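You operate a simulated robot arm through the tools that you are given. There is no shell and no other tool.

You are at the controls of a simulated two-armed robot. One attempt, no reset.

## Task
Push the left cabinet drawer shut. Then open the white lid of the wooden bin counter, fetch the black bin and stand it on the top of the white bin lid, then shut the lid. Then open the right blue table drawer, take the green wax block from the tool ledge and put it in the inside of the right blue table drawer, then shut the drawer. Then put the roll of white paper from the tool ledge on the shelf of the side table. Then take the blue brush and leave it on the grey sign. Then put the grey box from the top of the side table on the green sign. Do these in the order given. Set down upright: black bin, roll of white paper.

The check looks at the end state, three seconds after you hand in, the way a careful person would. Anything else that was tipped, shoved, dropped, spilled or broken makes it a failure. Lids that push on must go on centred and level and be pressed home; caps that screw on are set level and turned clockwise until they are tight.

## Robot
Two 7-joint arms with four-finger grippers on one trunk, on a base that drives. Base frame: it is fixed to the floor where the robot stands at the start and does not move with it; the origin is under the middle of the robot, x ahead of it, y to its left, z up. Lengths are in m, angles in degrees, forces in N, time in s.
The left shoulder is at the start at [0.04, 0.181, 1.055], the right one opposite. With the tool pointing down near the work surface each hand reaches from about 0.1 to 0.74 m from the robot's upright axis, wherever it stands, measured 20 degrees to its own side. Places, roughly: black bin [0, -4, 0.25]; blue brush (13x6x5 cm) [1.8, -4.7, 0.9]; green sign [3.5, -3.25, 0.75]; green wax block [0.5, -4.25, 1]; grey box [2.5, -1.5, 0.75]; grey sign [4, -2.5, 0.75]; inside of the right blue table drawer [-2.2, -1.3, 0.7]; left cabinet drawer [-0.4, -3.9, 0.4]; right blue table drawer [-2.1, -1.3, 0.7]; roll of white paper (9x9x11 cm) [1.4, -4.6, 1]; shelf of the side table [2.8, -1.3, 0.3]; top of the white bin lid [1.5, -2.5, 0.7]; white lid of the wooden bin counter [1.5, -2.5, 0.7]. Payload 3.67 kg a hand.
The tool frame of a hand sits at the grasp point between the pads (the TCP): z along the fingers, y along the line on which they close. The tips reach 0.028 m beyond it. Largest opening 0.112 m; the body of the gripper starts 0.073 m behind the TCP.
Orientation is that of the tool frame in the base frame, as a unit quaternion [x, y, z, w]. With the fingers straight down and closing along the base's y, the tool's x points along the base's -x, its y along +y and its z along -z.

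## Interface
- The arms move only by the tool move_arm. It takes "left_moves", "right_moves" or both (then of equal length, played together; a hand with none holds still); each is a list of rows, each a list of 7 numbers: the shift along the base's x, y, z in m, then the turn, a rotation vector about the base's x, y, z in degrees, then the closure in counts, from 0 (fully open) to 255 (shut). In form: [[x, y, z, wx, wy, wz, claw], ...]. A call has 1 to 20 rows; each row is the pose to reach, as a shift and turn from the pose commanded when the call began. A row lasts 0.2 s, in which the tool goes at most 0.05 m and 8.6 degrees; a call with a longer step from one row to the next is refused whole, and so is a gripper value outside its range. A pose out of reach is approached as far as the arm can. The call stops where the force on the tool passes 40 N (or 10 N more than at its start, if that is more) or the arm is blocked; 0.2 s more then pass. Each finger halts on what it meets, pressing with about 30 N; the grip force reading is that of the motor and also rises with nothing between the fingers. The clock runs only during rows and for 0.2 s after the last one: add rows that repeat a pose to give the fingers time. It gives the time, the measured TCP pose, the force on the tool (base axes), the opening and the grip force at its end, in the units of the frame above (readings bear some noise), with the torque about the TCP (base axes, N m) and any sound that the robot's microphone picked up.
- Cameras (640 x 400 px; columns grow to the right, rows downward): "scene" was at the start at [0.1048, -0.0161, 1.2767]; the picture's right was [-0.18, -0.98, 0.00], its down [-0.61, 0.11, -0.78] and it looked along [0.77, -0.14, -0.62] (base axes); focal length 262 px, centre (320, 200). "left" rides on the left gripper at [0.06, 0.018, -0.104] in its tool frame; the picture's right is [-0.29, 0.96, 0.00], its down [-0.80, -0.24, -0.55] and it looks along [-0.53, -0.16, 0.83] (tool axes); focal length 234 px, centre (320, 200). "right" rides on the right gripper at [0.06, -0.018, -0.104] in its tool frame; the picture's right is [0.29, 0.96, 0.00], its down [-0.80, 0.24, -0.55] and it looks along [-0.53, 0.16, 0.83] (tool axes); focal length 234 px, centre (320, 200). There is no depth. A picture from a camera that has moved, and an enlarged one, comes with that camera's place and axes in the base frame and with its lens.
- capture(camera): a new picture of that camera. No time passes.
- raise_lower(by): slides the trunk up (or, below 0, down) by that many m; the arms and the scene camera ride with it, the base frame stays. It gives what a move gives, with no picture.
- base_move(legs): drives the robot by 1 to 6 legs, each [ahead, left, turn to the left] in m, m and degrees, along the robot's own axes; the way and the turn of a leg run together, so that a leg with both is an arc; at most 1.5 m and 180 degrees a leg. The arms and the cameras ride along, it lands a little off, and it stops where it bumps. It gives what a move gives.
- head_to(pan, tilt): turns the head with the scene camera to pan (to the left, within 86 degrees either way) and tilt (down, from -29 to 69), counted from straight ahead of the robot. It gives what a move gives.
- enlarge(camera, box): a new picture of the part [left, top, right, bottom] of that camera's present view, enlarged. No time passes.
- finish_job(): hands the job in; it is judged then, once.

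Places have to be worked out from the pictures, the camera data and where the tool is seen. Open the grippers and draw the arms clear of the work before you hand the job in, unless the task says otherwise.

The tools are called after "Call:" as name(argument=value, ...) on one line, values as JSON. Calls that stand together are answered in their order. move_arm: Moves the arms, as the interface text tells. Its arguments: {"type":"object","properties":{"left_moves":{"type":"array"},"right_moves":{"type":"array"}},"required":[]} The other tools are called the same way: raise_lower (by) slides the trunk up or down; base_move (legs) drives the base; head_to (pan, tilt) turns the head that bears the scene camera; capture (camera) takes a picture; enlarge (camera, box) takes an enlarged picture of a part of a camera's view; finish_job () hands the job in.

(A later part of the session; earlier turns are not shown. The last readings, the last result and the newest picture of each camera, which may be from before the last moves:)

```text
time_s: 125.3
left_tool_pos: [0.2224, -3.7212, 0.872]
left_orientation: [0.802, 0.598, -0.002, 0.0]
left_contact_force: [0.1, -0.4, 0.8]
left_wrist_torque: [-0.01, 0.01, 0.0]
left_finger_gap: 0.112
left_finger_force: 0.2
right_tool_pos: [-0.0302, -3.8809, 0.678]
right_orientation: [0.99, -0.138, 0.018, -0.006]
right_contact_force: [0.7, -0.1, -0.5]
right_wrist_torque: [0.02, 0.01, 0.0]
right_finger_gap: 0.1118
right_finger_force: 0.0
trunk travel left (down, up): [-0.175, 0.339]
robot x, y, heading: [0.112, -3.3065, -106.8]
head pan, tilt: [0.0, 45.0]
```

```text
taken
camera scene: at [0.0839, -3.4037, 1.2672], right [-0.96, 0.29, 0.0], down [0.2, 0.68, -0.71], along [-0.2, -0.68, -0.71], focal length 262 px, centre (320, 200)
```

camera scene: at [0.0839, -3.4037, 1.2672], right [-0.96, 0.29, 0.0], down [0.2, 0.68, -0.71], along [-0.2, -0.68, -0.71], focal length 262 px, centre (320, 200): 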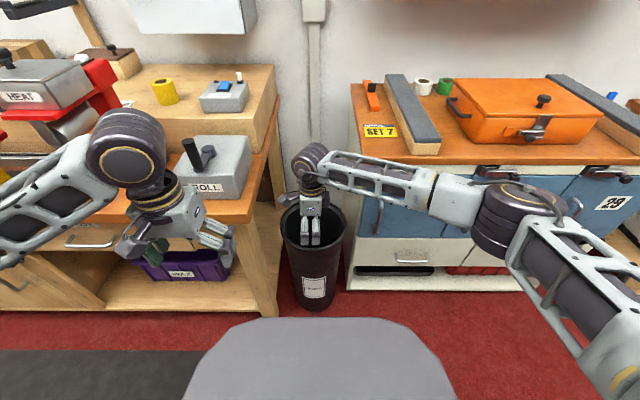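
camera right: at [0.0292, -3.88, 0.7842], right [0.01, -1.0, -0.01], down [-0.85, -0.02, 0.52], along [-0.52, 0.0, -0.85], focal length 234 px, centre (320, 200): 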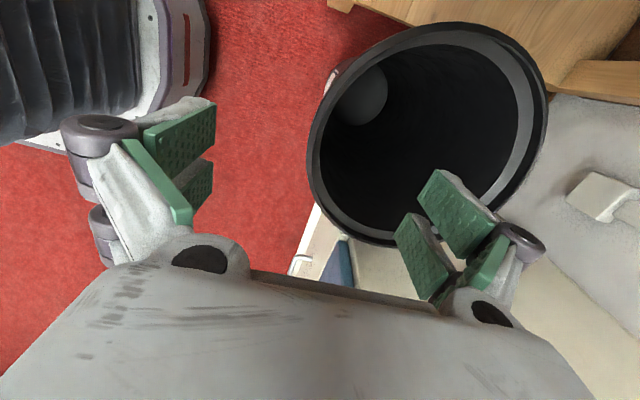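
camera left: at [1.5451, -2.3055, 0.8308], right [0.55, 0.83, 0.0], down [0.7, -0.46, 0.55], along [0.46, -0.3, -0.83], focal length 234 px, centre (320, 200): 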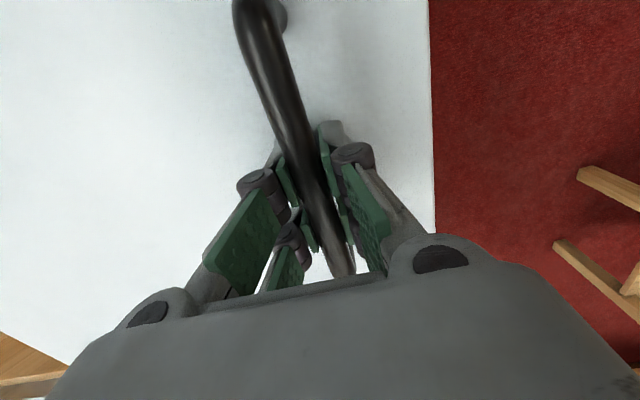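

The wrist view puts the bin centre at ≈[-0.05,-3.975], radius 0.116. I shift 1.4 cm toward me, lower to z≈0.54 so the fingers straddle the front wall, and close.

Call:
move_arm(right_moves=[[0.004, 0.0134, -0.03, 0, 0, 0, 0], [0.004, 0.0134, -0.07, 0, 0, 0, 0], [0.004, 0.0134, -0.11, 0, 0, 0, 0], [0.004, 0.0134, -0.138, 0, 0, 0, 0]])

Call:
capture(camera="right")

Call:
enlarge(camera="scene", box=[250, 130, 390, 330])

```text
time_s: 126.3
left_tool_pos: [0.2235, -3.7201, 0.8714]
left_orientation: [0.802, 0.598, -0.001, 0.002]
left_contact_force: [-0.8, -0.6, -0.3]
left_wrist_torque: [0.02, -0.01, 0.02]
left_finger_gap: 0.112
left_finger_force: 0.0
right_tool_pos: [-0.0273, -3.8657, 0.5397]
right_orientation: [0.99, -0.138, 0.017, -0.006]
right_contact_force: [-0.9, 0.1, -0.9]
right_wrist_torque: [0.04, -0.01, -0.03]
right_finger_gap: 0.1118
right_finger_force: 0.0
trunk travel left (down, up): [-0.175, 0.339]
robot x, y, heading: [0.1119, -3.2996, -106.7]
head pan, tilt: [0.0, 45.0]
```

```text
taken
camera right: at [0.0325, -3.8663, 0.6462], right [0.01, -1.0, -0.01], down [-0.85, -0.02, 0.52], along [-0.52, 0.0, -0.85], focal length 234 px, centre (320, 200)
```

right: 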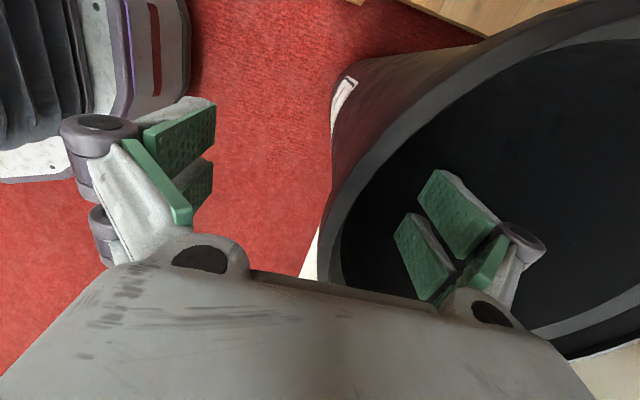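

```text
2.00 times, centred on (320, 230) of scene
camera zoom: at [0.084, -3.4035, 1.2672], right [-0.96, 0.29, 0.0], down [0.2, 0.68, -0.71], along [-0.2, -0.68, -0.71], focal length 524 px, centre (320, 140)
```

zoom: 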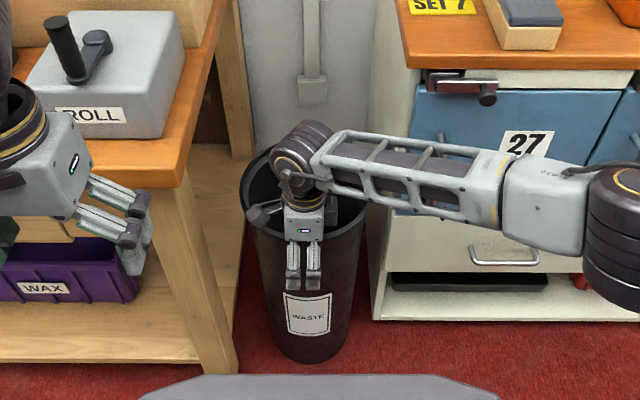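

Fingers straddle the front wall. I close the gripper.

Call:
move_arm(right_moves=[[0, 0, 0, 0, 0, 0, 130], [0, 0, 0, 0, 0, 0, 255], [0, 0, 0, 0, 0, 0, 255], [0, 0, 0, 0, 0, 0, 255]])

Call:
capture(camera="right")

Call:
capture(camera="scene")

```text
time_s: 127.3
left_tool_pos: [0.2238, -3.7198, 0.8715]
left_orientation: [0.801, 0.599, -0.002, 0.001]
left_contact_force: [0.6, -0.2, -0.3]
left_wrist_torque: [0.0, 0.01, 0.05]
left_finger_gap: 0.1122
left_finger_force: 0.1
right_tool_pos: [-0.0269, -3.8662, 0.541]
right_orientation: [0.99, -0.137, 0.018, -0.006]
right_contact_force: [-0.4, -3.7, 0.2]
right_wrist_torque: [-1.1, 0.07, 0.05]
right_finger_gap: 0.019
right_finger_force: 29.6
trunk travel left (down, up): [-0.175, 0.339]
robot x, y, heading: [0.1121, -3.3026, -106.9]
head pan, tilt: [0.0, 45.0]
```

```text
taken
camera right: at [0.0323, -3.8667, 0.647], right [0.01, -1.0, -0.01], down [-0.85, -0.02, 0.52], along [-0.52, 0.0, -0.85], focal length 234 px, centre (320, 200)
```

right: 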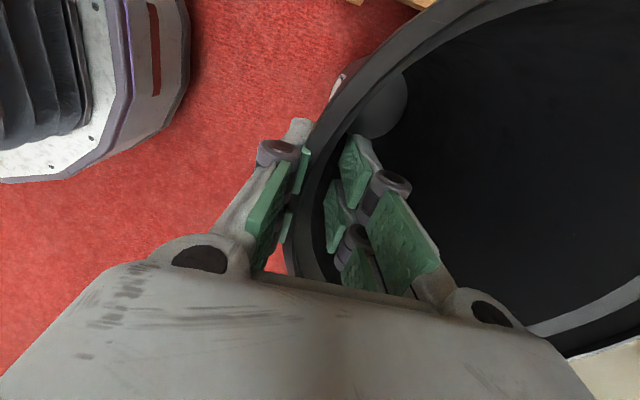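

```text
taken
camera scene: at [0.0837, -3.4035, 1.2672], right [-0.96, 0.29, 0.0], down [0.2, 0.68, -0.71], along [-0.2, -0.68, -0.71], focal length 262 px, centre (320, 200)
```

scene: 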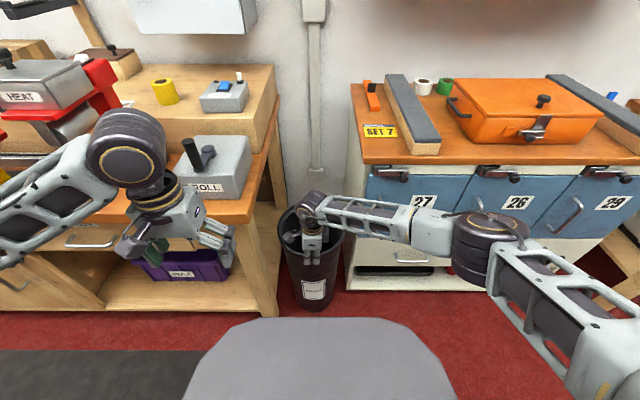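

Gripped (gap 19 mm). I lift 2 cm to gauge the weight and tilt.

Call:
move_arm(right_moves=[[0, 0, 0.01, 0, 0, 0, 255], [0, 0, 0.02, 0, 0, 0, 255], [0, 0, 0.02, 0, 0, 0, 255]])

Call:
capture(camera="right")

Call:
capture(camera="scene")

```text
time_s: 128.1
left_tool_pos: [0.2209, -3.7203, 0.8708]
left_orientation: [0.802, 0.597, -0.001, 0.0]
left_contact_force: [-0.5, 0.3, 0.2]
left_wrist_torque: [0.0, 0.0, 0.04]
left_finger_gap: 0.112
left_finger_force: 0.1
right_tool_pos: [-0.0287, -3.8668, 0.5598]
right_orientation: [0.99, -0.138, 0.017, -0.007]
right_contact_force: [0.5, -0.1, -10.9]
right_wrist_torque: [0.73, -0.28, 0.0]
right_finger_gap: 0.0175
right_finger_force: 30.1
trunk travel left (down, up): [-0.175, 0.339]
robot x, y, heading: [0.1129, -3.3044, -106.4]
head pan, tilt: [0.0, 45.0]
```

```text
taken
camera right: at [0.0308, -3.8667, 0.6662], right [0.01, -1.0, -0.01], down [-0.85, -0.02, 0.52], along [-0.52, 0.0, -0.85], focal length 234 px, centre (320, 200)
```

right: 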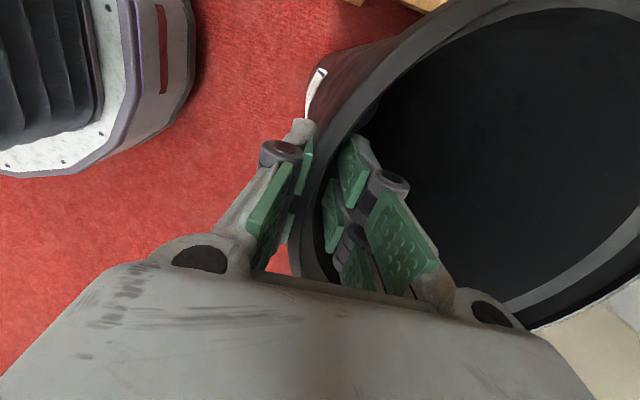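

```text
taken
camera scene: at [0.0836, -3.4042, 1.2671], right [-0.96, 0.29, 0.0], down [0.2, 0.68, -0.71], along [-0.2, -0.68, -0.71], focal length 262 px, centre (320, 200)
```

scene: 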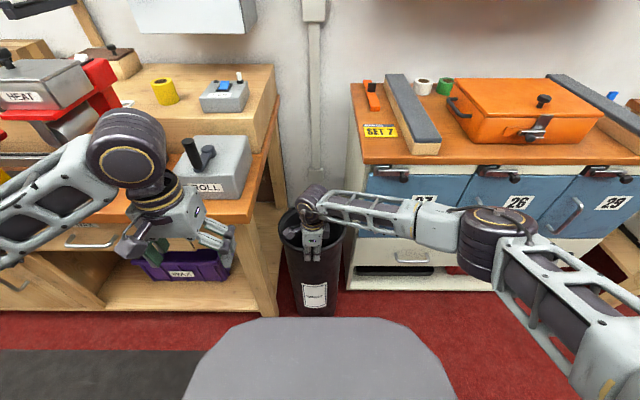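

It holds (~11 N). I raise slightly more and reverse 0.35 m to bring the bin out into the open.

Call:
move_arm(right_moves=[[0, 0, 0.01, 0, 0, 0, 255], [0, 0, 0.02, 0, 0, 0, 255]])

Call:
base_move(legs=[[-0.35, 0, 0]])

Call:
capture(camera="scene")

Call:
capture(camera="right")

```text
time_s: 128.7
left_tool_pos: [0.2236, -3.7199, 0.8715]
left_orientation: [0.802, 0.597, -0.001, 0.0]
left_contact_force: [-0.4, -0.6, -0.6]
left_wrist_torque: [-0.02, 0.02, 0.01]
left_finger_gap: 0.112
left_finger_force: 0.0
right_tool_pos: [-0.0282, -3.8669, 0.5796]
right_orientation: [0.99, -0.137, 0.018, -0.007]
right_contact_force: [-0.1, 0.1, -10.6]
right_wrist_torque: [0.81, -0.23, -0.02]
right_finger_gap: 0.0173
right_finger_force: 29.7
trunk travel left (down, up): [-0.175, 0.339]
robot x, y, heading: [0.114, -3.3065, -106.7]
head pan, tilt: [0.0, 45.0]
```

```text
time_s: 131.0
left_tool_pos: [0.322, -3.3876, 0.8711]
left_orientation: [0.803, 0.596, -0.002, 0.0]
left_contact_force: [-0.4, 0.6, 1.3]
left_wrist_torque: [-0.02, 0.02, -0.01]
left_finger_gap: 0.112
left_finger_force: 0.0
right_tool_pos: [0.0696, -3.5349, 0.5812]
right_orientation: [0.99, -0.141, 0.018, -0.006]
right_contact_force: [-0.2, 0.3, -9.9]
right_wrist_torque: [0.7, -0.27, 0.0]
right_finger_gap: 0.0173
right_finger_force: 30.2
trunk travel left (down, up): [-0.175, 0.339]
robot x, y, heading: [0.2121, -2.9722, -106.9]
head pan, tilt: [0.0, 45.0]
```

```text
taken
camera scene: at [0.1835, -3.0713, 1.2672], right [-0.96, 0.29, 0.0], down [0.21, 0.68, -0.71], along [-0.21, -0.68, -0.71], focal length 262 px, centre (320, 200)
```

scene: 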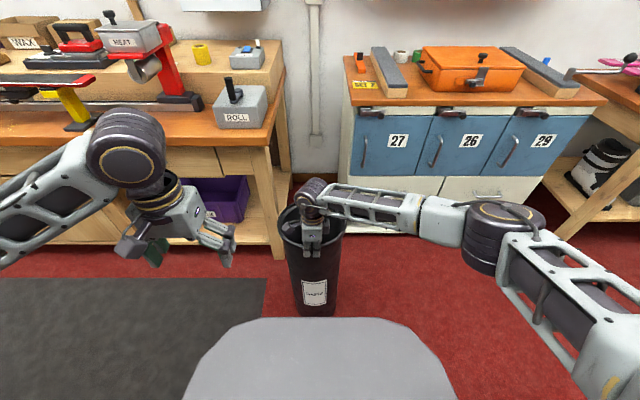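

```text
taken
camera right: at [0.1289, -3.5348, 0.6878], right [0.01, -1.0, -0.01], down [-0.85, -0.01, 0.52], along [-0.52, 0.0, -0.85], focal length 234 px, centre (320, 200)
```

right: 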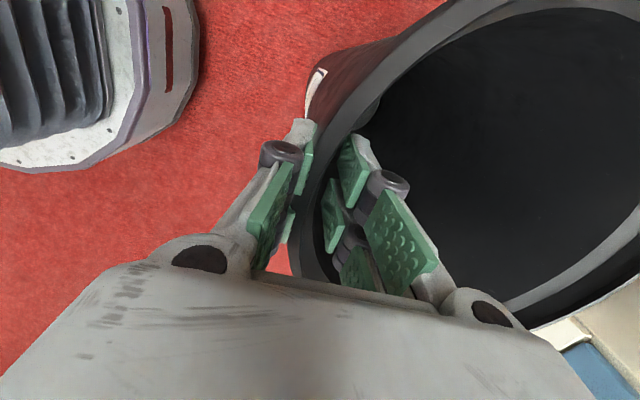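

One-handed pinch holds the bin (≈1 kg) firmly. I raise the trunk fully and the right hand, so the bin clears the counter top, watching the forces.

Call:
raise_lower(by=0.335)

Call:
move_arm(right_moves=[[0, 0, 0.04, 0, 0, 0, 255], [0, 0, 0.08, 0, 0, 0, 255], [0, 0, 0.12, 0, 0, 0, 255], [0, 0, 0.16, 0, 0, 0, 255], [0, 0, 0.2, 0, 0, 0, 255], [0, 0, 0.24, 0, 0, 0, 255], [0, 0, 0.28, 0, 0, 0, 255], [0, 0, 0.32, 0, 0, 0, 255], [0, 0, 0.36, 0, 0, 0, 255], [0, 0, 0.4, 0, 0, 0, 255]])

Call:
capture(camera="scene")

```text
time_s: 134.3
left_tool_pos: [0.321, -3.3896, 1.2045]
left_orientation: [0.803, 0.597, -0.001, 0.001]
left_contact_force: [-0.5, -0.6, -0.5]
left_wrist_torque: [-0.02, 0.0, 0.02]
left_finger_gap: 0.112
left_finger_force: 0.0
right_tool_pos: [0.0691, -3.5356, 0.915]
right_orientation: [0.99, -0.14, 0.018, -0.007]
right_contact_force: [0.0, -0.6, -10.4]
right_wrist_torque: [0.76, -0.27, 0.02]
right_finger_gap: 0.0172
right_finger_force: 30.6
trunk travel left (down, up): [-0.51, 0.004]
robot x, y, heading: [0.2149, -2.9729, -107.0]
head pan, tilt: [0.0, 45.0]
```

```text
time_s: 136.5
left_tool_pos: [0.3206, -3.389, 1.2052]
left_orientation: [0.802, 0.597, -0.002, -0.001]
left_contact_force: [-0.6, 0.2, 0.0]
left_wrist_torque: [0.01, 0.03, 0.03]
left_finger_gap: 0.1121
left_finger_force: 0.1
right_tool_pos: [0.0726, -3.5357, 1.3153]
right_orientation: [0.99, -0.14, 0.017, -0.008]
right_contact_force: [-0.5, 1.3, -11.2]
right_wrist_torque: [1.01, -0.18, -0.03]
right_finger_gap: 0.0174
right_finger_force: 30.3
trunk travel left (down, up): [-0.51, 0.004]
robot x, y, heading: [0.2115, -2.9717, -106.6]
head pan, tilt: [0.0, 45.0]
```

```text
taken
camera scene: at [0.1841, -3.0717, 1.6013], right [-0.96, 0.29, 0.0], down [0.21, 0.68, -0.71], along [-0.21, -0.68, -0.71], focal length 262 px, centre (320, 200)
```

scene: 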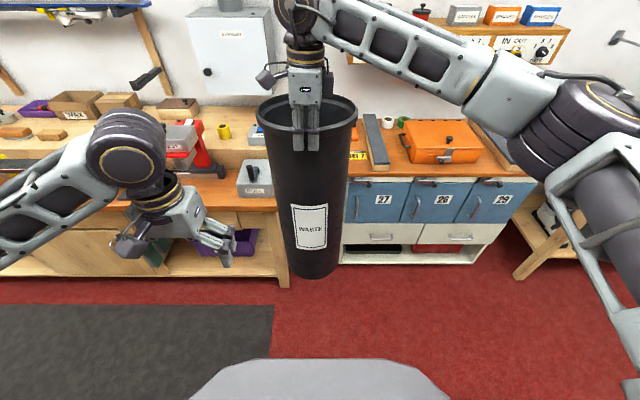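

The bin hangs nearly vertical with its bottom around z≈0.77. I reverse, shift, and turn back to face the bin counter.

Call:
base_move(legs=[[-0.3, -0.15, 0], [0, 0, 89.3]])

Call:
head_to(pan=0, tilt=45)

Call:
capture(camera="scene")

Call:
capture(camera="left")

```text
time_s: 142.9
left_tool_pos: [0.5741, -2.5441, 1.2049]
left_orientation: [0.156, 0.988, -0.001, 0.001]
left_contact_force: [-0.8, -1.0, 0.5]
left_wrist_torque: [-0.01, 0.02, -0.01]
left_finger_gap: 0.1119
left_finger_force: 0.1
right_tool_pos: [0.7165, -2.7968, 1.3145]
right_orientation: [0.805, 0.593, 0.008, -0.017]
right_contact_force: [-0.6, 0.4, -9.5]
right_wrist_torque: [0.22, 0.7, 0.01]
right_finger_gap: 0.0169
right_finger_force: 29.7
trunk travel left (down, up): [-0.51, 0.004]
robot x, y, heading: [0.1574, -2.6439, -18.1]
head pan, tilt: [0.0, 45.0]
```

```text
time_s: 143.5
left_tool_pos: [0.5739, -2.5452, 1.2045]
left_orientation: [0.156, 0.988, 0.0, 0.001]
left_contact_force: [0.0, -0.3, 0.5]
left_wrist_torque: [0.02, 0.05, -0.02]
left_finger_gap: 0.1118
left_finger_force: 0.1
right_tool_pos: [0.7165, -2.7972, 1.3143]
right_orientation: [0.805, 0.593, 0.007, -0.018]
right_contact_force: [-0.5, -0.5, -9.8]
right_wrist_torque: [0.26, 0.73, -0.01]
right_finger_gap: 0.0168
right_finger_force: 29.8
trunk travel left (down, up): [-0.51, 0.004]
robot x, y, heading: [0.1563, -2.6433, -18.3]
head pan, tilt: [0.0, 45.0]
```

```text
taken
camera scene: at [0.2538, -2.6767, 1.6012], right [-0.31, -0.95, 0.0], down [-0.67, 0.22, -0.71], along [0.67, -0.22, -0.71], focal length 262 px, centre (320, 200)
```

scene: 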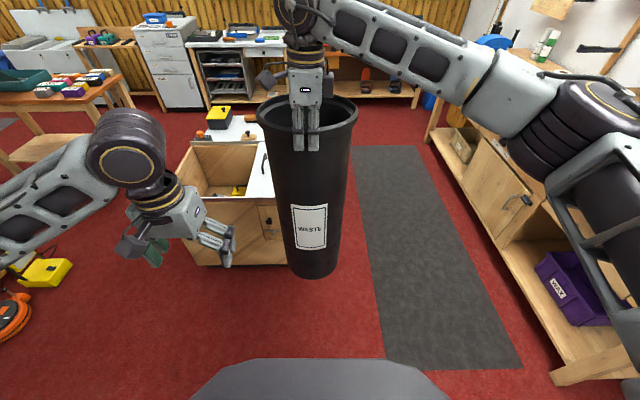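

```text
taken
camera left: at [0.5228, -2.5094, 1.3088], right [0.57, 0.82, 0.0], down [0.68, -0.47, 0.56], along [0.46, -0.32, -0.83], focal length 234 px, centre (320, 200)
```

left: 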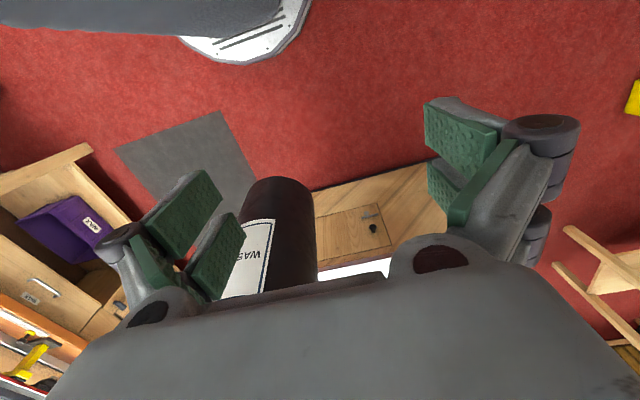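

Target for the bin centre is ≈[1.40,-2.97] on the lid (right of the handle). I raise 3 cm more and drive the remaining 0.59 m in two steps.

Call:
move_arm(right_moves=[[0, 0, 0.015, 0, 0, 0, 255], [0, 0, 0.03, 0, 0, 0, 255]])

Call:
base_move(legs=[[0.3, 0.046, 0.8]])

Call:
capture(camera="scene")

Call:
capture(camera="left")

```text
time_s: 144.1
left_tool_pos: [0.5741, -2.5449, 1.2046]
left_orientation: [0.157, 0.988, -0.001, 0.001]
left_contact_force: [-1.1, -0.3, 0.2]
left_wrist_torque: [0.03, -0.04, 0.0]
left_finger_gap: 0.1122
left_finger_force: 0.1
right_tool_pos: [0.7156, -2.797, 1.3448]
right_orientation: [0.806, 0.592, 0.007, -0.018]
right_contact_force: [1.0, 0.6, -10.7]
right_wrist_torque: [0.24, 0.79, -0.03]
right_finger_gap: 0.0168
right_finger_force: 29.9
trunk travel left (down, up): [-0.51, 0.004]
robot x, y, heading: [0.1579, -2.6451, -18.2]
head pan, tilt: [0.0, 45.0]
```

```text
time_s: 146.2
left_tool_pos: [0.8711, -2.5863, 1.2057]
left_orientation: [0.15, 0.989, -0.001, 0.001]
left_contact_force: [-0.3, 0.2, 0.3]
left_wrist_torque: [0.0, -0.03, 0.0]
left_finger_gap: 0.1122
left_finger_force: 0.0
right_tool_pos: [1.0176, -2.837, 1.3469]
right_orientation: [0.801, 0.598, 0.009, -0.016]
right_contact_force: [0.0, -0.6, -10.4]
right_wrist_torque: [0.24, 0.75, 0.02]
right_finger_gap: 0.0171
right_finger_force: 30.3
trunk travel left (down, up): [-0.51, 0.004]
robot x, y, heading: [0.4575, -2.6908, -17.3]
head pan, tilt: [0.0, 45.0]
```

```text
taken
camera scene: at [0.552, -2.7227, 1.6014], right [-0.3, -0.95, 0.0], down [-0.67, 0.21, -0.71], along [0.68, -0.21, -0.71], focal length 262 px, centre (320, 200)
```

scene: 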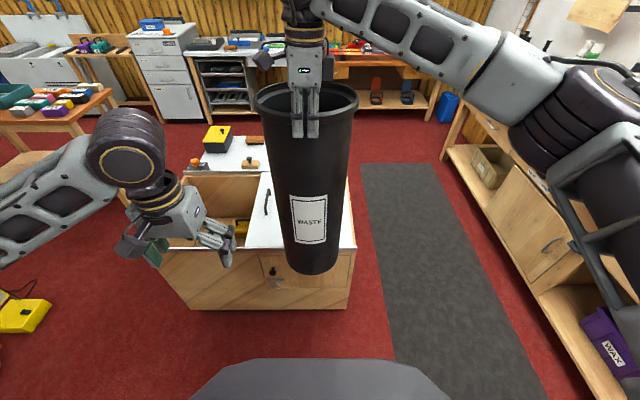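

```text
taken
camera left: at [0.8194, -2.5522, 1.3094], right [0.56, 0.83, 0.0], down [0.69, -0.46, 0.56], along [0.46, -0.31, -0.83], focal length 234 px, centre (320, 200)
```

left: 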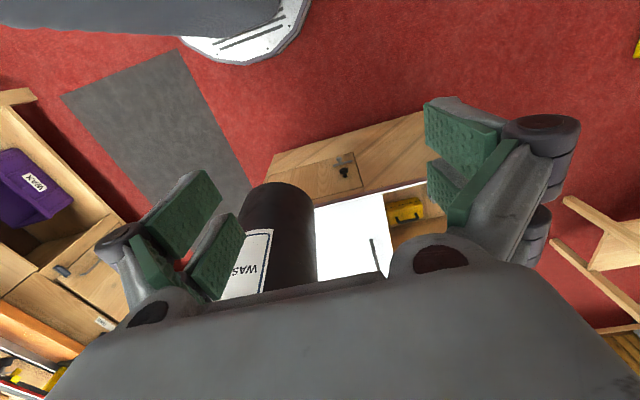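

Bin centre now ≈[1.125,-2.870]; 0.29 m forward to go. Driving on.

Call:
base_move(legs=[[0.29, -0.012, 0]])

Call:
capture(camera="scene")

Call:
capture(camera="left")

Call:
capture(camera="right")

```text
time_s: 148.2
left_tool_pos: [1.1431, -2.6861, 1.2066]
left_orientation: [0.152, 0.988, -0.001, 0.002]
left_contact_force: [-0.1, 0.5, 0.3]
left_wrist_torque: [-0.01, -0.02, -0.03]
left_finger_gap: 0.1117
left_finger_force: 0.2
right_tool_pos: [1.2881, -2.9355, 1.3456]
right_orientation: [0.802, 0.597, 0.007, -0.016]
right_contact_force: [-0.9, 0.3, -9.8]
right_wrist_torque: [0.24, 0.75, -0.01]
right_finger_gap: 0.017
right_finger_force: 30.3
trunk travel left (down, up): [-0.51, 0.004]
robot x, y, heading: [0.7254, -2.7913, -17.5]
head pan, tilt: [0.0, 45.0]
```

```text
taken
camera scene: at [0.8241, -2.8205, 1.6014], right [-0.3, -0.95, 0.0], down [-0.67, 0.21, -0.71], along [0.67, -0.21, -0.71], focal length 262 px, centre (320, 200)
```

scene: 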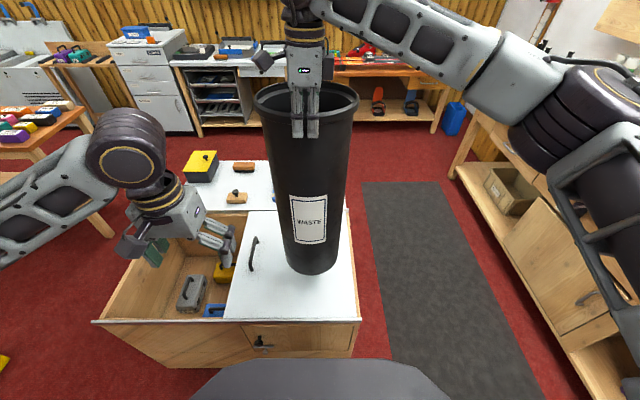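

```text
taken
camera left: at [1.0918, -2.6506, 1.3093], right [0.56, 0.83, 0.0], down [0.69, -0.47, 0.56], along [0.46, -0.31, -0.83], focal length 234 px, centre (320, 200)
```

left: 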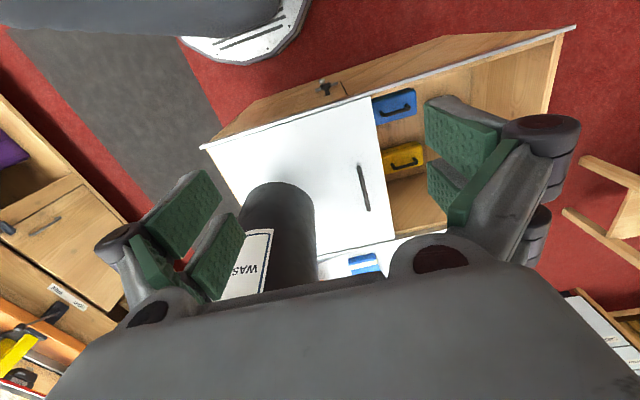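

```text
taken
camera right: at [1.29, -2.8768, 1.4526], right [1.0, 0.0, -0.01], down [0.01, -0.85, 0.52], along [-0.01, -0.52, -0.85], focal length 234 px, centre (320, 200)
```

right: 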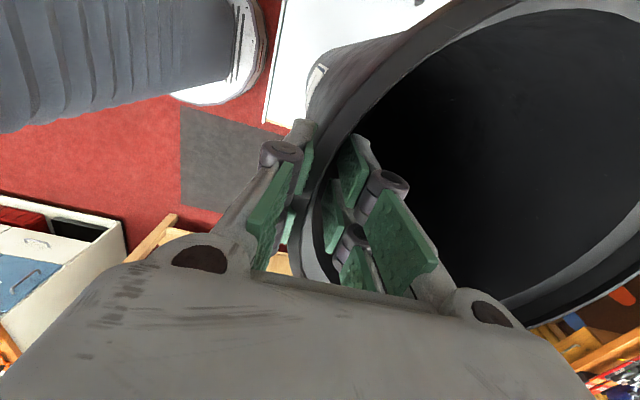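

The bin hangs over the lid, ~15 cm from its right edge and ~22 cm from the handle. I lower in stages, watching the vertical force.

Call:
move_arm(right_moves=[[0, 0, -0.02, 0, 0, 0, 255], [0, 0, -0.04, 0, 0, 0, 255], [0, 0, -0.055, 0, 0, 0, 255], [0, 0, -0.065, 0, 0, 0, 255], [0, 0, -0.075, 0, 0, 0, 255]])

Call:
capture(camera="scene")

```text
time_s: 149.4
left_tool_pos: [1.1447, -2.687, 1.2057]
left_orientation: [0.153, 0.988, 0.0, 0.0]
left_contact_force: [0.7, 0.1, 0.9]
left_wrist_torque: [0.0, 0.03, 0.0]
left_finger_gap: 0.112
left_finger_force: 0.1
right_tool_pos: [1.2895, -2.9369, 1.2699]
right_orientation: [0.802, 0.597, 0.006, -0.017]
right_contact_force: [-0.5, -0.5, -9.4]
right_wrist_torque: [0.21, 0.7, 0.0]
right_finger_gap: 0.017
right_finger_force: 30.1
trunk travel left (down, up): [-0.51, 0.004]
robot x, y, heading: [0.7276, -2.7923, -17.8]
head pan, tilt: [0.0, 45.0]
```

```text
taken
camera scene: at [0.826, -2.8214, 1.6012], right [-0.3, -0.95, 0.0], down [-0.68, 0.21, -0.71], along [0.67, -0.21, -0.71], focal length 262 px, centre (320, 200)
```

scene: 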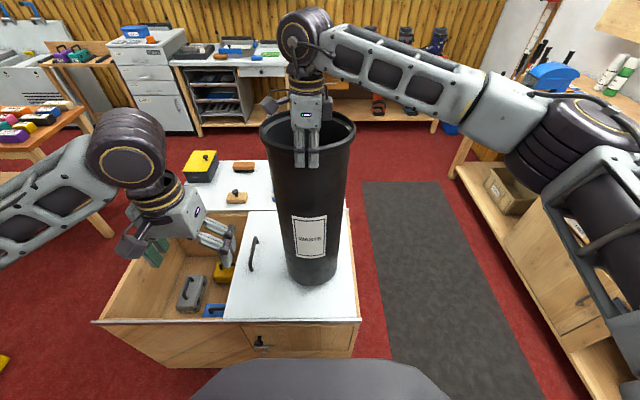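

Still hanging free (−9.4 N). I lower in finer steps to touch down.

Call:
move_arm(right_moves=[[0, 0, -0.006, 0, 0, 0, 255], [0, 0, -0.012, 0, 0, 0, 255], [0, 0, -0.018, 0, 0, 0, 255]])

Call:
enlarge(camera="scene", box=[220, 180, 400, 330])

```text
time_s: 150.2
left_tool_pos: [1.1396, -2.6855, 1.207]
left_orientation: [0.152, 0.988, -0.002, 0.004]
left_contact_force: [-0.4, 0.8, -0.2]
left_wrist_torque: [-0.02, -0.05, 0.04]
left_finger_gap: 0.1123
left_finger_force: 0.1
right_tool_pos: [1.2867, -2.9348, 1.2574]
right_orientation: [0.801, 0.598, 0.01, -0.016]
right_contact_force: [-6.4, 0.2, 15.2]
right_wrist_torque: [-0.52, 0.55, -0.19]
right_finger_gap: 0.0168
right_finger_force: 30.2
trunk travel left (down, up): [-0.51, 0.004]
robot x, y, heading: [0.7252, -2.7885, -17.4]
head pan, tilt: [0.0, 45.0]
```

```text
2.67 times, centred on (310, 255) of scene
camera zoom: at [0.8204, -2.8199, 1.6018], right [-0.3, -0.95, 0.0], down [-0.67, 0.21, -0.71], along [0.68, -0.21, -0.71], focal length 699 px, centre (347, 53)
```

zoom: 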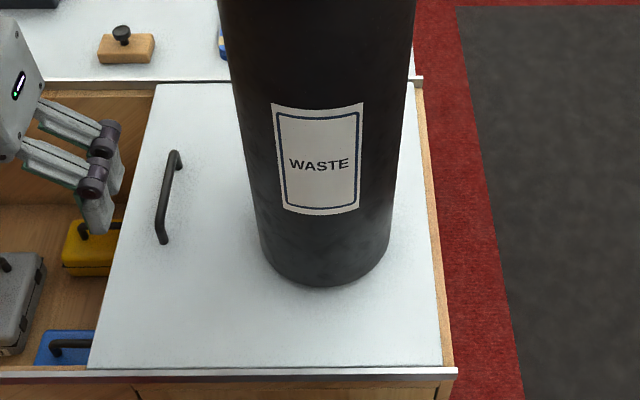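

Touchdown: +15 N upward. I press down a few mm more to bring the bin level before releasing.

Call:
move_arm(right_moves=[[0, 0, -0.004, 0, 0, 0, 255], [0, 0, -0.008, 0, 0, 0, 255]])

Call:
capture(camera="right")

```text
time_s: 150.8
left_tool_pos: [1.1408, -2.6864, 1.2062]
left_orientation: [0.151, 0.989, -0.002, 0.003]
left_contact_force: [-0.5, -0.3, 0.3]
left_wrist_torque: [0.04, 0.01, 0.0]
left_finger_gap: 0.1121
left_finger_force: 0.0
right_tool_pos: [1.2876, -2.9348, 1.2482]
right_orientation: [0.801, 0.598, 0.01, -0.015]
right_contact_force: [-7.5, 2.7, 21.8]
right_wrist_torque: [0.1, -0.62, 0.07]
right_finger_gap: 0.0162
right_finger_force: 30.0
trunk travel left (down, up): [-0.51, 0.004]
robot x, y, heading: [0.7254, -2.7904, -17.4]
head pan, tilt: [0.0, 45.0]
```

```text
taken
camera right: at [1.2883, -2.8757, 1.3549], right [1.0, 0.0, 0.0], down [0.0, -0.85, 0.52], along [0.0, -0.52, -0.85], focal length 234 px, centre (320, 200)
```

right: 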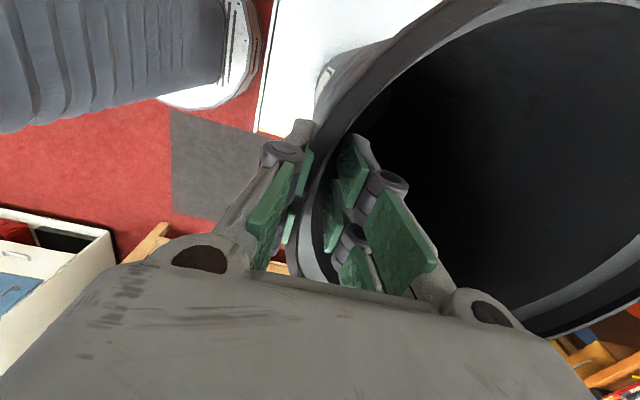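

Torque reversed sign, so the bin should be about level (lid z≈0.705). I open the fingers.

Call:
move_arm(right_moves=[[0, 0, 0, 0, 0, 0, 200], [0, 0, 0, 0, 0, 0, 150], [0, 0, 0, 0, 0, 0, 60], [0, 0, 0, 0, 0, 0, 0], [0, 0, 0, 0, 0, 0, 0], [0, 0, 0, 0, 0, 0, 0]])

Call:
capture(camera="right")

Call:
capture(camera="scene")

```text
time_s: 152.2
left_tool_pos: [1.1445, -2.6864, 1.2051]
left_orientation: [0.152, 0.988, -0.001, 0.002]
left_contact_force: [0.2, -1.2, 1.0]
left_wrist_torque: [0.02, -0.01, 0.0]
left_finger_gap: 0.1122
left_finger_force: 0.1
right_tool_pos: [1.2907, -2.9352, 1.2459]
right_orientation: [0.802, 0.597, 0.007, -0.017]
right_contact_force: [-0.1, 0.1, -0.4]
right_wrist_torque: [0.0, 0.0, 0.01]
right_finger_gap: 0.1119
right_finger_force: 0.0
trunk travel left (down, up): [-0.51, 0.004]
robot x, y, heading: [0.7292, -2.7885, -17.5]
head pan, tilt: [0.0, 45.0]
```

```text
taken
camera right: at [1.2919, -2.8771, 1.352], right [1.0, 0.0, -0.01], down [0.01, -0.85, 0.52], along [-0.01, -0.52, -0.85], focal length 234 px, centre (320, 200)
```

right: 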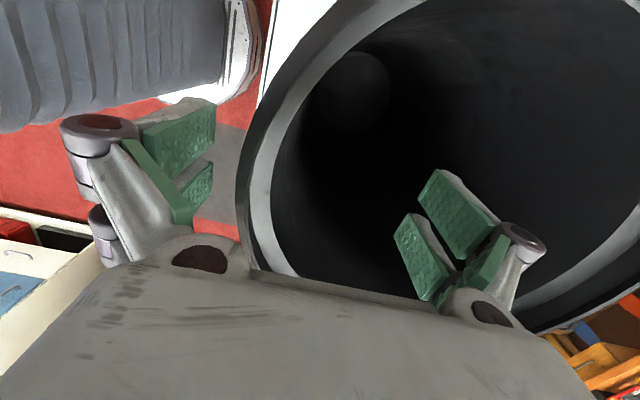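

```text
taken
camera scene: at [0.8251, -2.8209, 1.6013], right [-0.3, -0.95, 0.0], down [-0.67, 0.21, -0.71], along [0.67, -0.21, -0.71], focal length 262 px, centre (320, 200)
```

scene: 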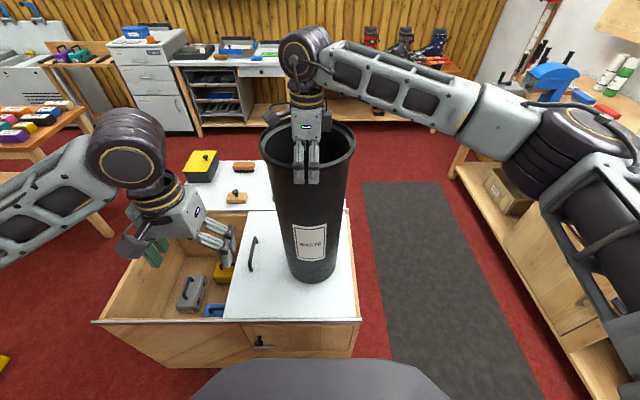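

The bin stands upright on the lid. I lift the right hand straight up clear of the rim and draw it back.

Call:
move_arm(right_moves=[[0, 0, 0.03, 0, 0, 0, 0], [0, 0, 0.06, 0, 0, 0, 0], [0, 0, 0.09, 0, 0, 0, 0], [0, 0, 0.115, 0, 0, 0, 0], [-0.04, 0.0, 0.115, 0, 0, 0, 0], [-0.08, 0.0, 0.115, 0, 0, 0, 0], [-0.12, -0.02, 0.115, 0, 0, 0, 0], [-0.155, -0.04, 0.115, 0, 0, 0, 0], [-0.185, -0.06, 0.115, 0, 0, 0, 0], [-0.215, -0.08, 0.115, 0, 0, 0, 0], [-0.245, -0.1, 0.115, 0, 0, 0, 0]])

Call:
capture(camera="scene")

```text
time_s: 154.6
left_tool_pos: [1.1426, -2.6869, 1.2056]
left_orientation: [0.152, 0.988, 0.0, 0.001]
left_contact_force: [0.0, -0.3, 0.6]
left_wrist_torque: [0.03, -0.02, 0.02]
left_finger_gap: 0.1121
left_finger_force: 0.0
right_tool_pos: [1.0416, -3.0406, 1.3589]
right_orientation: [0.802, 0.598, 0.009, -0.017]
right_contact_force: [0.9, 0.4, 0.3]
right_wrist_torque: [-0.02, -0.02, 0.02]
right_finger_gap: 0.1121
right_finger_force: 0.1
trunk travel left (down, up): [-0.51, 0.004]
robot x, y, heading: [0.7283, -2.7932, -17.3]
head pan, tilt: [0.0, 45.0]
```

```text
taken
camera scene: at [0.8229, -2.8225, 1.6014], right [-0.3, -0.95, 0.0], down [-0.67, 0.21, -0.71], along [0.68, -0.21, -0.71], focal length 262 px, centre (320, 200)
```

scene: 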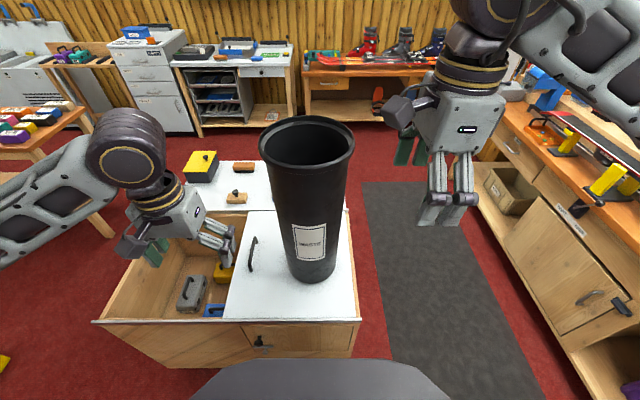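

Bin stands well. I restore the right hand's pose while lowering the trunk, then shift left to reach the handle for closing.

Call:
move_arm(right_moves=[[-0.004, -0.011, -0.014, 0, 0, 8.2, 0], [-0.008, -0.022, -0.028, 0, 0, 16.4, 0], [-0.012, -0.033, -0.042, 0, 0, 24.6, 0], [-0.016, -0.044, -0.056, 0, 0, 32.8, 0], [-0.02, -0.055, -0.07, 0, 0, 41, 0], [-0.024, -0.066, -0.084, 0, 0, 49.2, 0], [-0.028, -0.077, -0.098, 0, 0, 57.4, 0], [-0.032, -0.088, -0.112, 0, 0, 65.6, 0], [-0.036, -0.099, -0.126, 0, 0, 73.8, 0], [-0.04, -0.11, -0.14, 0, 0, 82, 0], [-0.044, -0.12, -0.15, 0, 0, 90, 0]])

Call:
raise_lower(by=-0.335)

Call:
base_move(legs=[[0.02, 0.3, 0]])

Call:
head_to(pan=0, tilt=40)

Call:
capture(camera="scene")

```text
time_s: 157.0
left_tool_pos: [1.142, -2.6877, 1.2062]
left_orientation: [0.152, 0.988, -0.001, 0.001]
left_contact_force: [0.6, -0.4, 0.1]
left_wrist_torque: [0.0, -0.02, -0.01]
left_finger_gap: 0.1117
left_finger_force: 0.0
right_tool_pos: [0.9994, -3.157, 1.2093]
right_orientation: [0.144, 0.989, -0.006, -0.017]
right_contact_force: [-0.2, -0.4, 0.7]
right_wrist_torque: [-0.01, -0.05, -0.03]
right_finger_gap: 0.112
right_finger_force: 0.0
trunk travel left (down, up): [-0.51, 0.004]
robot x, y, heading: [0.7266, -2.7856, -17.4]
head pan, tilt: [0.0, 45.0]
```

```text
time_s: 160.3
left_tool_pos: [1.1443, -2.6863, 0.8714]
left_orientation: [0.152, 0.988, -0.001, 0.002]
left_contact_force: [-0.4, -0.1, -0.3]
left_wrist_torque: [0.01, -0.01, -0.01]
left_finger_gap: 0.1121
left_finger_force: 0.1
right_tool_pos: [0.9993, -3.1557, 0.8749]
right_orientation: [0.145, 0.989, -0.007, -0.018]
right_contact_force: [-0.1, 0.4, -0.7]
right_wrist_torque: [0.0, -0.01, 0.0]
right_finger_gap: 0.1119
right_finger_force: 0.0
trunk travel left (down, up): [-0.175, 0.339]
robot x, y, heading: [0.7273, -2.7913, -17.3]
head pan, tilt: [0.0, 45.0]
```

```text
time_s: 162.4
left_tool_pos: [1.2538, -2.4065, 0.8708]
left_orientation: [0.154, 0.988, -0.002, 0.001]
left_contact_force: [-0.3, 0.6, 1.0]
left_wrist_torque: [0.03, 0.04, -0.02]
left_finger_gap: 0.1121
left_finger_force: 0.0
right_tool_pos: [1.1082, -2.8761, 0.8755]
right_orientation: [0.147, 0.989, -0.007, -0.018]
right_contact_force: [-0.2, 1.2, 0.2]
right_wrist_torque: [-0.03, 0.02, -0.04]
right_finger_gap: 0.112
right_finger_force: 0.1
trunk travel left (down, up): [-0.175, 0.339]
robot x, y, heading: [0.8412, -2.5131, -17.8]
head pan, tilt: [0.0, 45.0]
```

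```text
time_s: 163.1
left_tool_pos: [1.2543, -2.4075, 0.8717]
left_orientation: [0.153, 0.988, -0.001, 0.001]
left_contact_force: [0.3, 0.1, -0.3]
left_wrist_torque: [0.01, -0.01, 0.0]
left_finger_gap: 0.1117
left_finger_force: 0.1
right_tool_pos: [1.1077, -2.8764, 0.8744]
right_orientation: [0.147, 0.989, -0.006, -0.017]
right_contact_force: [0.3, -0.4, 0.1]
right_wrist_torque: [0.03, -0.02, 0.02]
right_finger_gap: 0.112
right_finger_force: 0.1
trunk travel left (down, up): [-0.175, 0.339]
robot x, y, heading: [0.8358, -2.5093, -17.6]
head pan, tilt: [0.0, 40.0]
```

```text
taken
camera scene: at [0.9381, -2.542, 1.2745], right [-0.3, -0.95, 0.0], down [-0.61, 0.2, -0.77], along [0.73, -0.23, -0.64], focal length 262 px, centre (320, 200)
```

scene: 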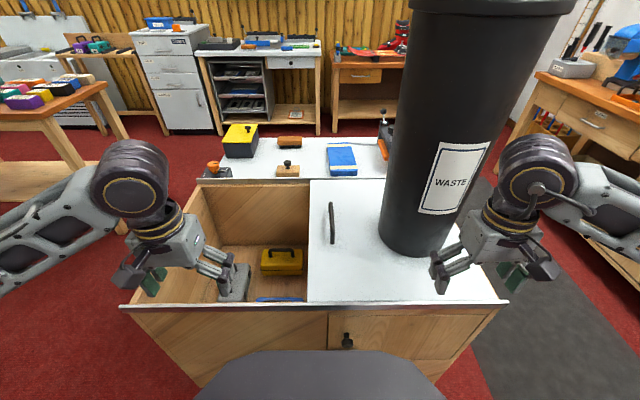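

Handle is at ~0.67 ahead, −0.03 left. I move the left hand over it, straddle and grip.

Call:
move_arm(left_moves=[[0.0245, -0.042, 0, 0, 0, 0, 0], [0.049, -0.084, 0, 0, 0, 0, 0], [0.0735, -0.1256, 0, 0, 0, 0, 0], [0.098, -0.1675, 0, 0, 0, 0, 0], [0.1225, -0.2094, 0, 0, 0, 0, 0], [0.147, -0.2513, 0, 0, 0, 0, 0], [0.1715, -0.293, 0, 0, 0, 0, 0], [0.196, -0.335, 0, 0, 0, 0, 0], [0.196, -0.335, -0.045, 0, 0, 0, 0], [0.196, -0.335, -0.09, 0, 0, 0, 0]])

Call:
capture(camera="left")

Call:
capture(camera="scene")

```text
time_s: 165.2
left_tool_pos: [1.4502, -2.7439, 0.7819]
left_orientation: [0.154, 0.988, -0.002, 0.002]
left_contact_force: [0.5, -0.4, -0.7]
left_wrist_torque: [0.02, 0.01, 0.03]
left_finger_gap: 0.1118
left_finger_force: 0.1
right_tool_pos: [1.1082, -2.877, 0.8736]
right_orientation: [0.146, 0.989, -0.007, -0.018]
right_contact_force: [0.3, 0.9, -0.1]
right_wrist_torque: [0.03, 0.02, -0.02]
right_finger_gap: 0.1118
right_finger_force: 0.1
trunk travel left (down, up): [-0.175, 0.339]
robot x, y, heading: [0.8362, -2.5094, -17.6]
head pan, tilt: [0.0, 40.0]
```

```text
taken
camera left: at [1.3986, -2.7094, 0.8857], right [0.57, 0.82, 0.0], down [0.68, -0.47, 0.56], along [0.46, -0.32, -0.83], focal length 234 px, centre (320, 200)
```

left: 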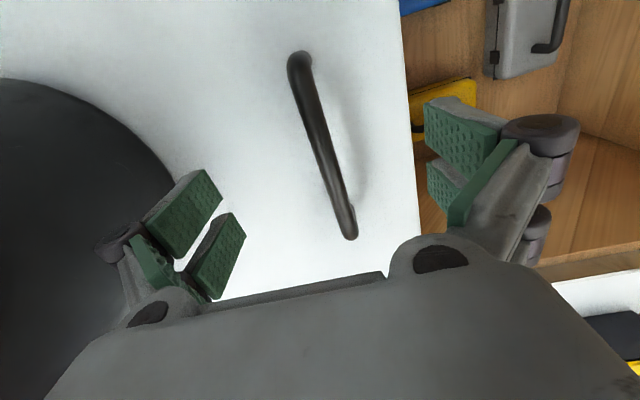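

```text
taken
camera scene: at [0.9383, -2.5428, 1.2744], right [-0.3, -0.95, 0.0], down [-0.61, 0.2, -0.77], along [0.73, -0.23, -0.64], focal length 262 px, centre (320, 200)
```

scene: 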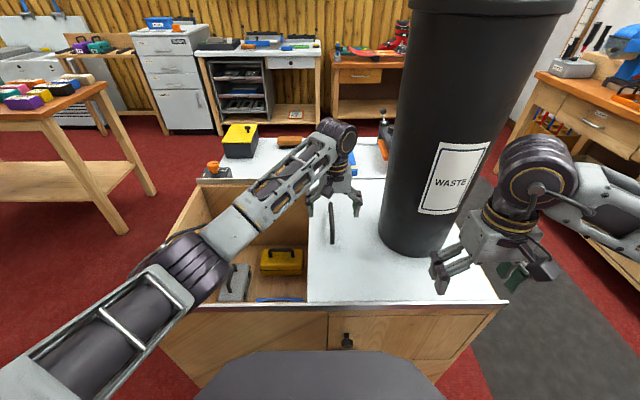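

Handle well centred. Lower and grip, then begin sliding the lid left slowly.

Call:
move_arm(left_moves=[[0, 0, -0.03, 0, 0, 0, 0], [0, 0, -0.052, 0, 0, 0, 0], [0, 0, -0.052, 0, 0, 0, 130], [0, 0, -0.052, 0, 0, 0, 255], [0, 0, -0.052, 0, 0, 0, 255], [0, 0, -0.052, 0, 0, 0, 255], [0, 0, -0.052, 0, 0, 0, 255]])

Call:
move_arm(left_moves=[[0.0015, 0.0048, 0, 0, 0, 0, 255], [0.0045, 0.0143, 0, 0, 0, 0, 255], [0.0089, 0.0286, 0, 0, 0, 0, 255], [0.0134, 0.0429, 0, 0, 0, 0, 255], [0.0179, 0.0573, 0, 0, 0, 0, 255], [0.0209, 0.0668, 0, 0, 0, 0, 255], [0.0224, 0.0716, 0, 0, 0, 0, 255]])

Call:
capture(camera="scene")

```text
time_s: 166.8
left_tool_pos: [1.4486, -2.7419, 0.7287]
left_orientation: [0.152, 0.988, -0.002, 0.0]
left_contact_force: [-2.2, 1.6, -4.7]
left_wrist_torque: [-0.18, -0.6, 1.53]
left_finger_gap: 0.0127
left_finger_force: 45.0
right_tool_pos: [1.1082, -2.8768, 0.8744]
right_orientation: [0.148, 0.989, -0.008, -0.018]
right_contact_force: [-0.7, 0.6, 0.9]
right_wrist_torque: [0.0, -0.02, 0.01]
right_finger_gap: 0.112
right_finger_force: 0.0
trunk travel left (down, up): [-0.175, 0.339]
robot x, y, heading: [0.841, -2.5113, -17.7]
head pan, tilt: [0.0, 40.0]
```

```text
time_s: 168.4
left_tool_pos: [1.4716, -2.6706, 0.7271]
left_orientation: [0.154, 0.988, -0.001, -0.002]
left_contact_force: [-25.7, 6.9, -22.2]
left_wrist_torque: [0.14, 0.23, 1.72]
left_finger_gap: 0.0124
left_finger_force: 44.6
right_tool_pos: [1.1067, -2.8767, 0.8751]
right_orientation: [0.147, 0.989, -0.007, -0.018]
right_contact_force: [-0.2, 0.3, -0.2]
right_wrist_torque: [0.03, -0.01, -0.01]
right_finger_gap: 0.1118
right_finger_force: 0.0
trunk travel left (down, up): [-0.175, 0.339]
robot x, y, heading: [0.8404, -2.5107, -17.6]
head pan, tilt: [0.0, 40.0]
```

```text
taken
camera scene: at [0.9378, -2.5418, 1.2745], right [-0.3, -0.95, 0.0], down [-0.61, 0.2, -0.77], along [0.73, -0.23, -0.64], focal length 262 px, centre (320, 200)
```

scene: 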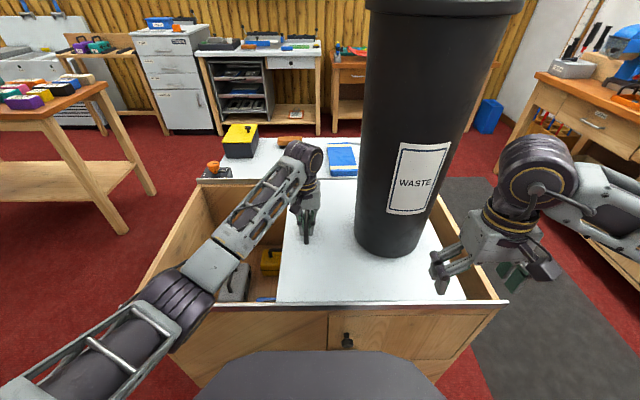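

The bin rides along steadily. I relieve the misfit (−x, −z by a few mm) and continue ~0.2 m.

Call:
move_arm(left_moves=[[-0.004, 0.001, -0.002, 0, 0, 0, 255], [-0.001, 0.0105, -0.002, 0, 0, 0, 255], [0.0032, 0.0239, -0.002, 0, 0, 0, 255], [0.0074, 0.0373, -0.002, 0, 0, 0, 255], [0.0116, 0.0507, -0.002, 0, 0, 0, 255], [0.0158, 0.0641, -0.002, 0, 0, 0, 255], [0.02, 0.0775, -0.002, 0, 0, 0, 255], [0.0242, 0.0909, -0.002, 0, 0, 0, 255], [0.0284, 0.1043, -0.002, 0, 0, 0, 255], [0.0326, 0.1177, -0.002, 0, 0, 0, 255], [0.0368, 0.1311, -0.002, 0, 0, 0, 255], [0.041, 0.1445, -0.002, 0, 0, 0, 255], [0.0452, 0.1579, -0.002, 0, 0, 0, 255], [0.0494, 0.1713, -0.002, 0, 0, 0, 255], [0.052, 0.18, -0.002, 0, 0, 0, 255], [0.053, 0.184, -0.002, 0, 0, 0, 255]])

Call:
capture(camera="scene")

```text
time_s: 171.8
left_tool_pos: [1.5264, -2.4874, 0.7265]
left_orientation: [0.153, 0.988, -0.001, 0.002]
left_contact_force: [28.0, -9.4, 7.6]
left_wrist_torque: [0.43, 0.4, 1.24]
left_finger_gap: 0.0148
left_finger_force: 45.5
right_tool_pos: [1.11, -2.8771, 0.8744]
right_orientation: [0.146, 0.989, -0.006, -0.019]
right_contact_force: [0.3, -0.3, 0.5]
right_wrist_torque: [0.0, 0.02, 0.01]
right_finger_gap: 0.1119
right_finger_force: 0.1
trunk travel left (down, up): [-0.175, 0.339]
robot x, y, heading: [0.8364, -2.507, -17.8]
head pan, tilt: [0.0, 40.0]
```

```text
taken
camera scene: at [0.9402, -2.5428, 1.2743], right [-0.3, -0.95, 0.0], down [-0.61, 0.2, -0.76], along [0.73, -0.23, -0.64], focal length 262 px, centre (320, 200)
```

scene: 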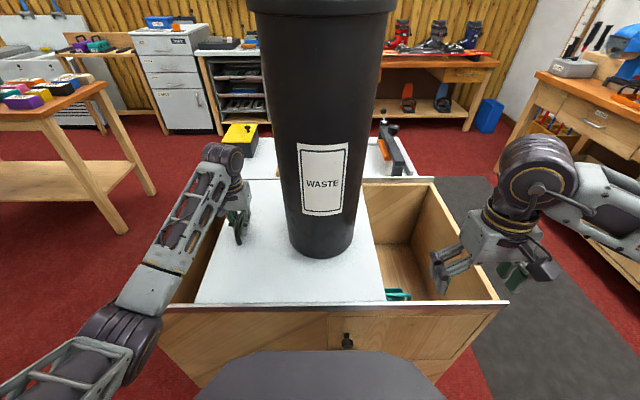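

0.27 m of 0.43 m done; the bin is stable. I correct the +x misfit and slide the remaining ~0.16 m to the stop.

Call:
move_arm(left_moves=[[0.004, 0, 0, 0, 0, 0, 255], [0.007, 0.0095, 0, 0, 0, 0, 255], [0.0112, 0.0229, 0, 0, 0, 0, 255], [0.0154, 0.0363, 0, 0, 0, 0, 255], [0.0196, 0.0497, 0, 0, 0, 0, 255], [0.0238, 0.0631, 0, 0, 0, 0, 255], [0.028, 0.0765, 0, 0, 0, 0, 255], [0.0322, 0.0899, 0, 0, 0, 0, 255], [0.0364, 0.1033, 0, 0, 0, 0, 255], [0.0406, 0.1167, 0, 0, 0, 0, 255], [0.0448, 0.1301, 0, 0, 0, 0, 255], [0.0475, 0.1387, 0, 0, 0, 0, 255], [0.0505, 0.1482, 0, 0, 0, 0, 255], [0.0535, 0.1578, 0, 0, 0, 0, 255], [0.0565, 0.1674, 0, 0, 0, 0, 255]])

Call:
capture(camera="scene")

```text
time_s: 173.8
left_tool_pos: [1.5581, -2.3849, 0.7259]
left_orientation: [0.152, 0.988, 0.001, -0.002]
left_contact_force: [-6.8, 3.7, 2.9]
left_wrist_torque: [-0.31, -0.64, 1.01]
left_finger_gap: 0.0147
left_finger_force: 45.4
right_tool_pos: [1.1074, -2.8766, 0.8753]
right_orientation: [0.146, 0.989, -0.007, -0.017]
right_contact_force: [-0.1, -0.1, -0.1]
right_wrist_torque: [-0.03, 0.02, -0.03]
right_finger_gap: 0.1119
right_finger_force: 0.2
trunk travel left (down, up): [-0.175, 0.339]
robot x, y, heading: [0.8361, -2.5089, -17.6]
head pan, tilt: [0.0, 40.0]
stopped in row 9 (left hand): the force on the tool passed its limit at 42 N (the readings are from after the stop); the commanded pose is now the measured one
```

```text
taken
camera scene: at [0.9368, -2.5412, 1.2748], right [-0.3, -0.95, 0.0], down [-0.61, 0.19, -0.77], along [0.73, -0.23, -0.64], focal length 262 px, centre (320, 200)
```

scene: 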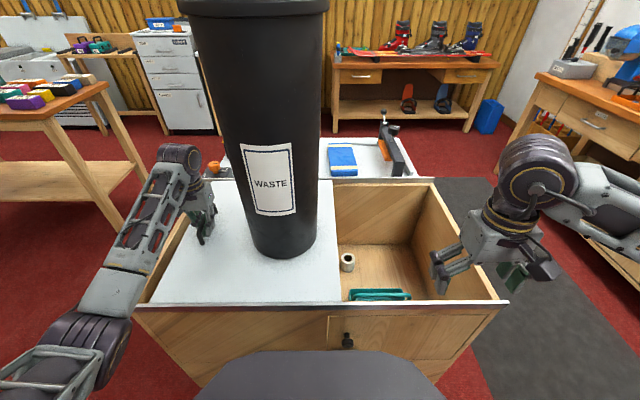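

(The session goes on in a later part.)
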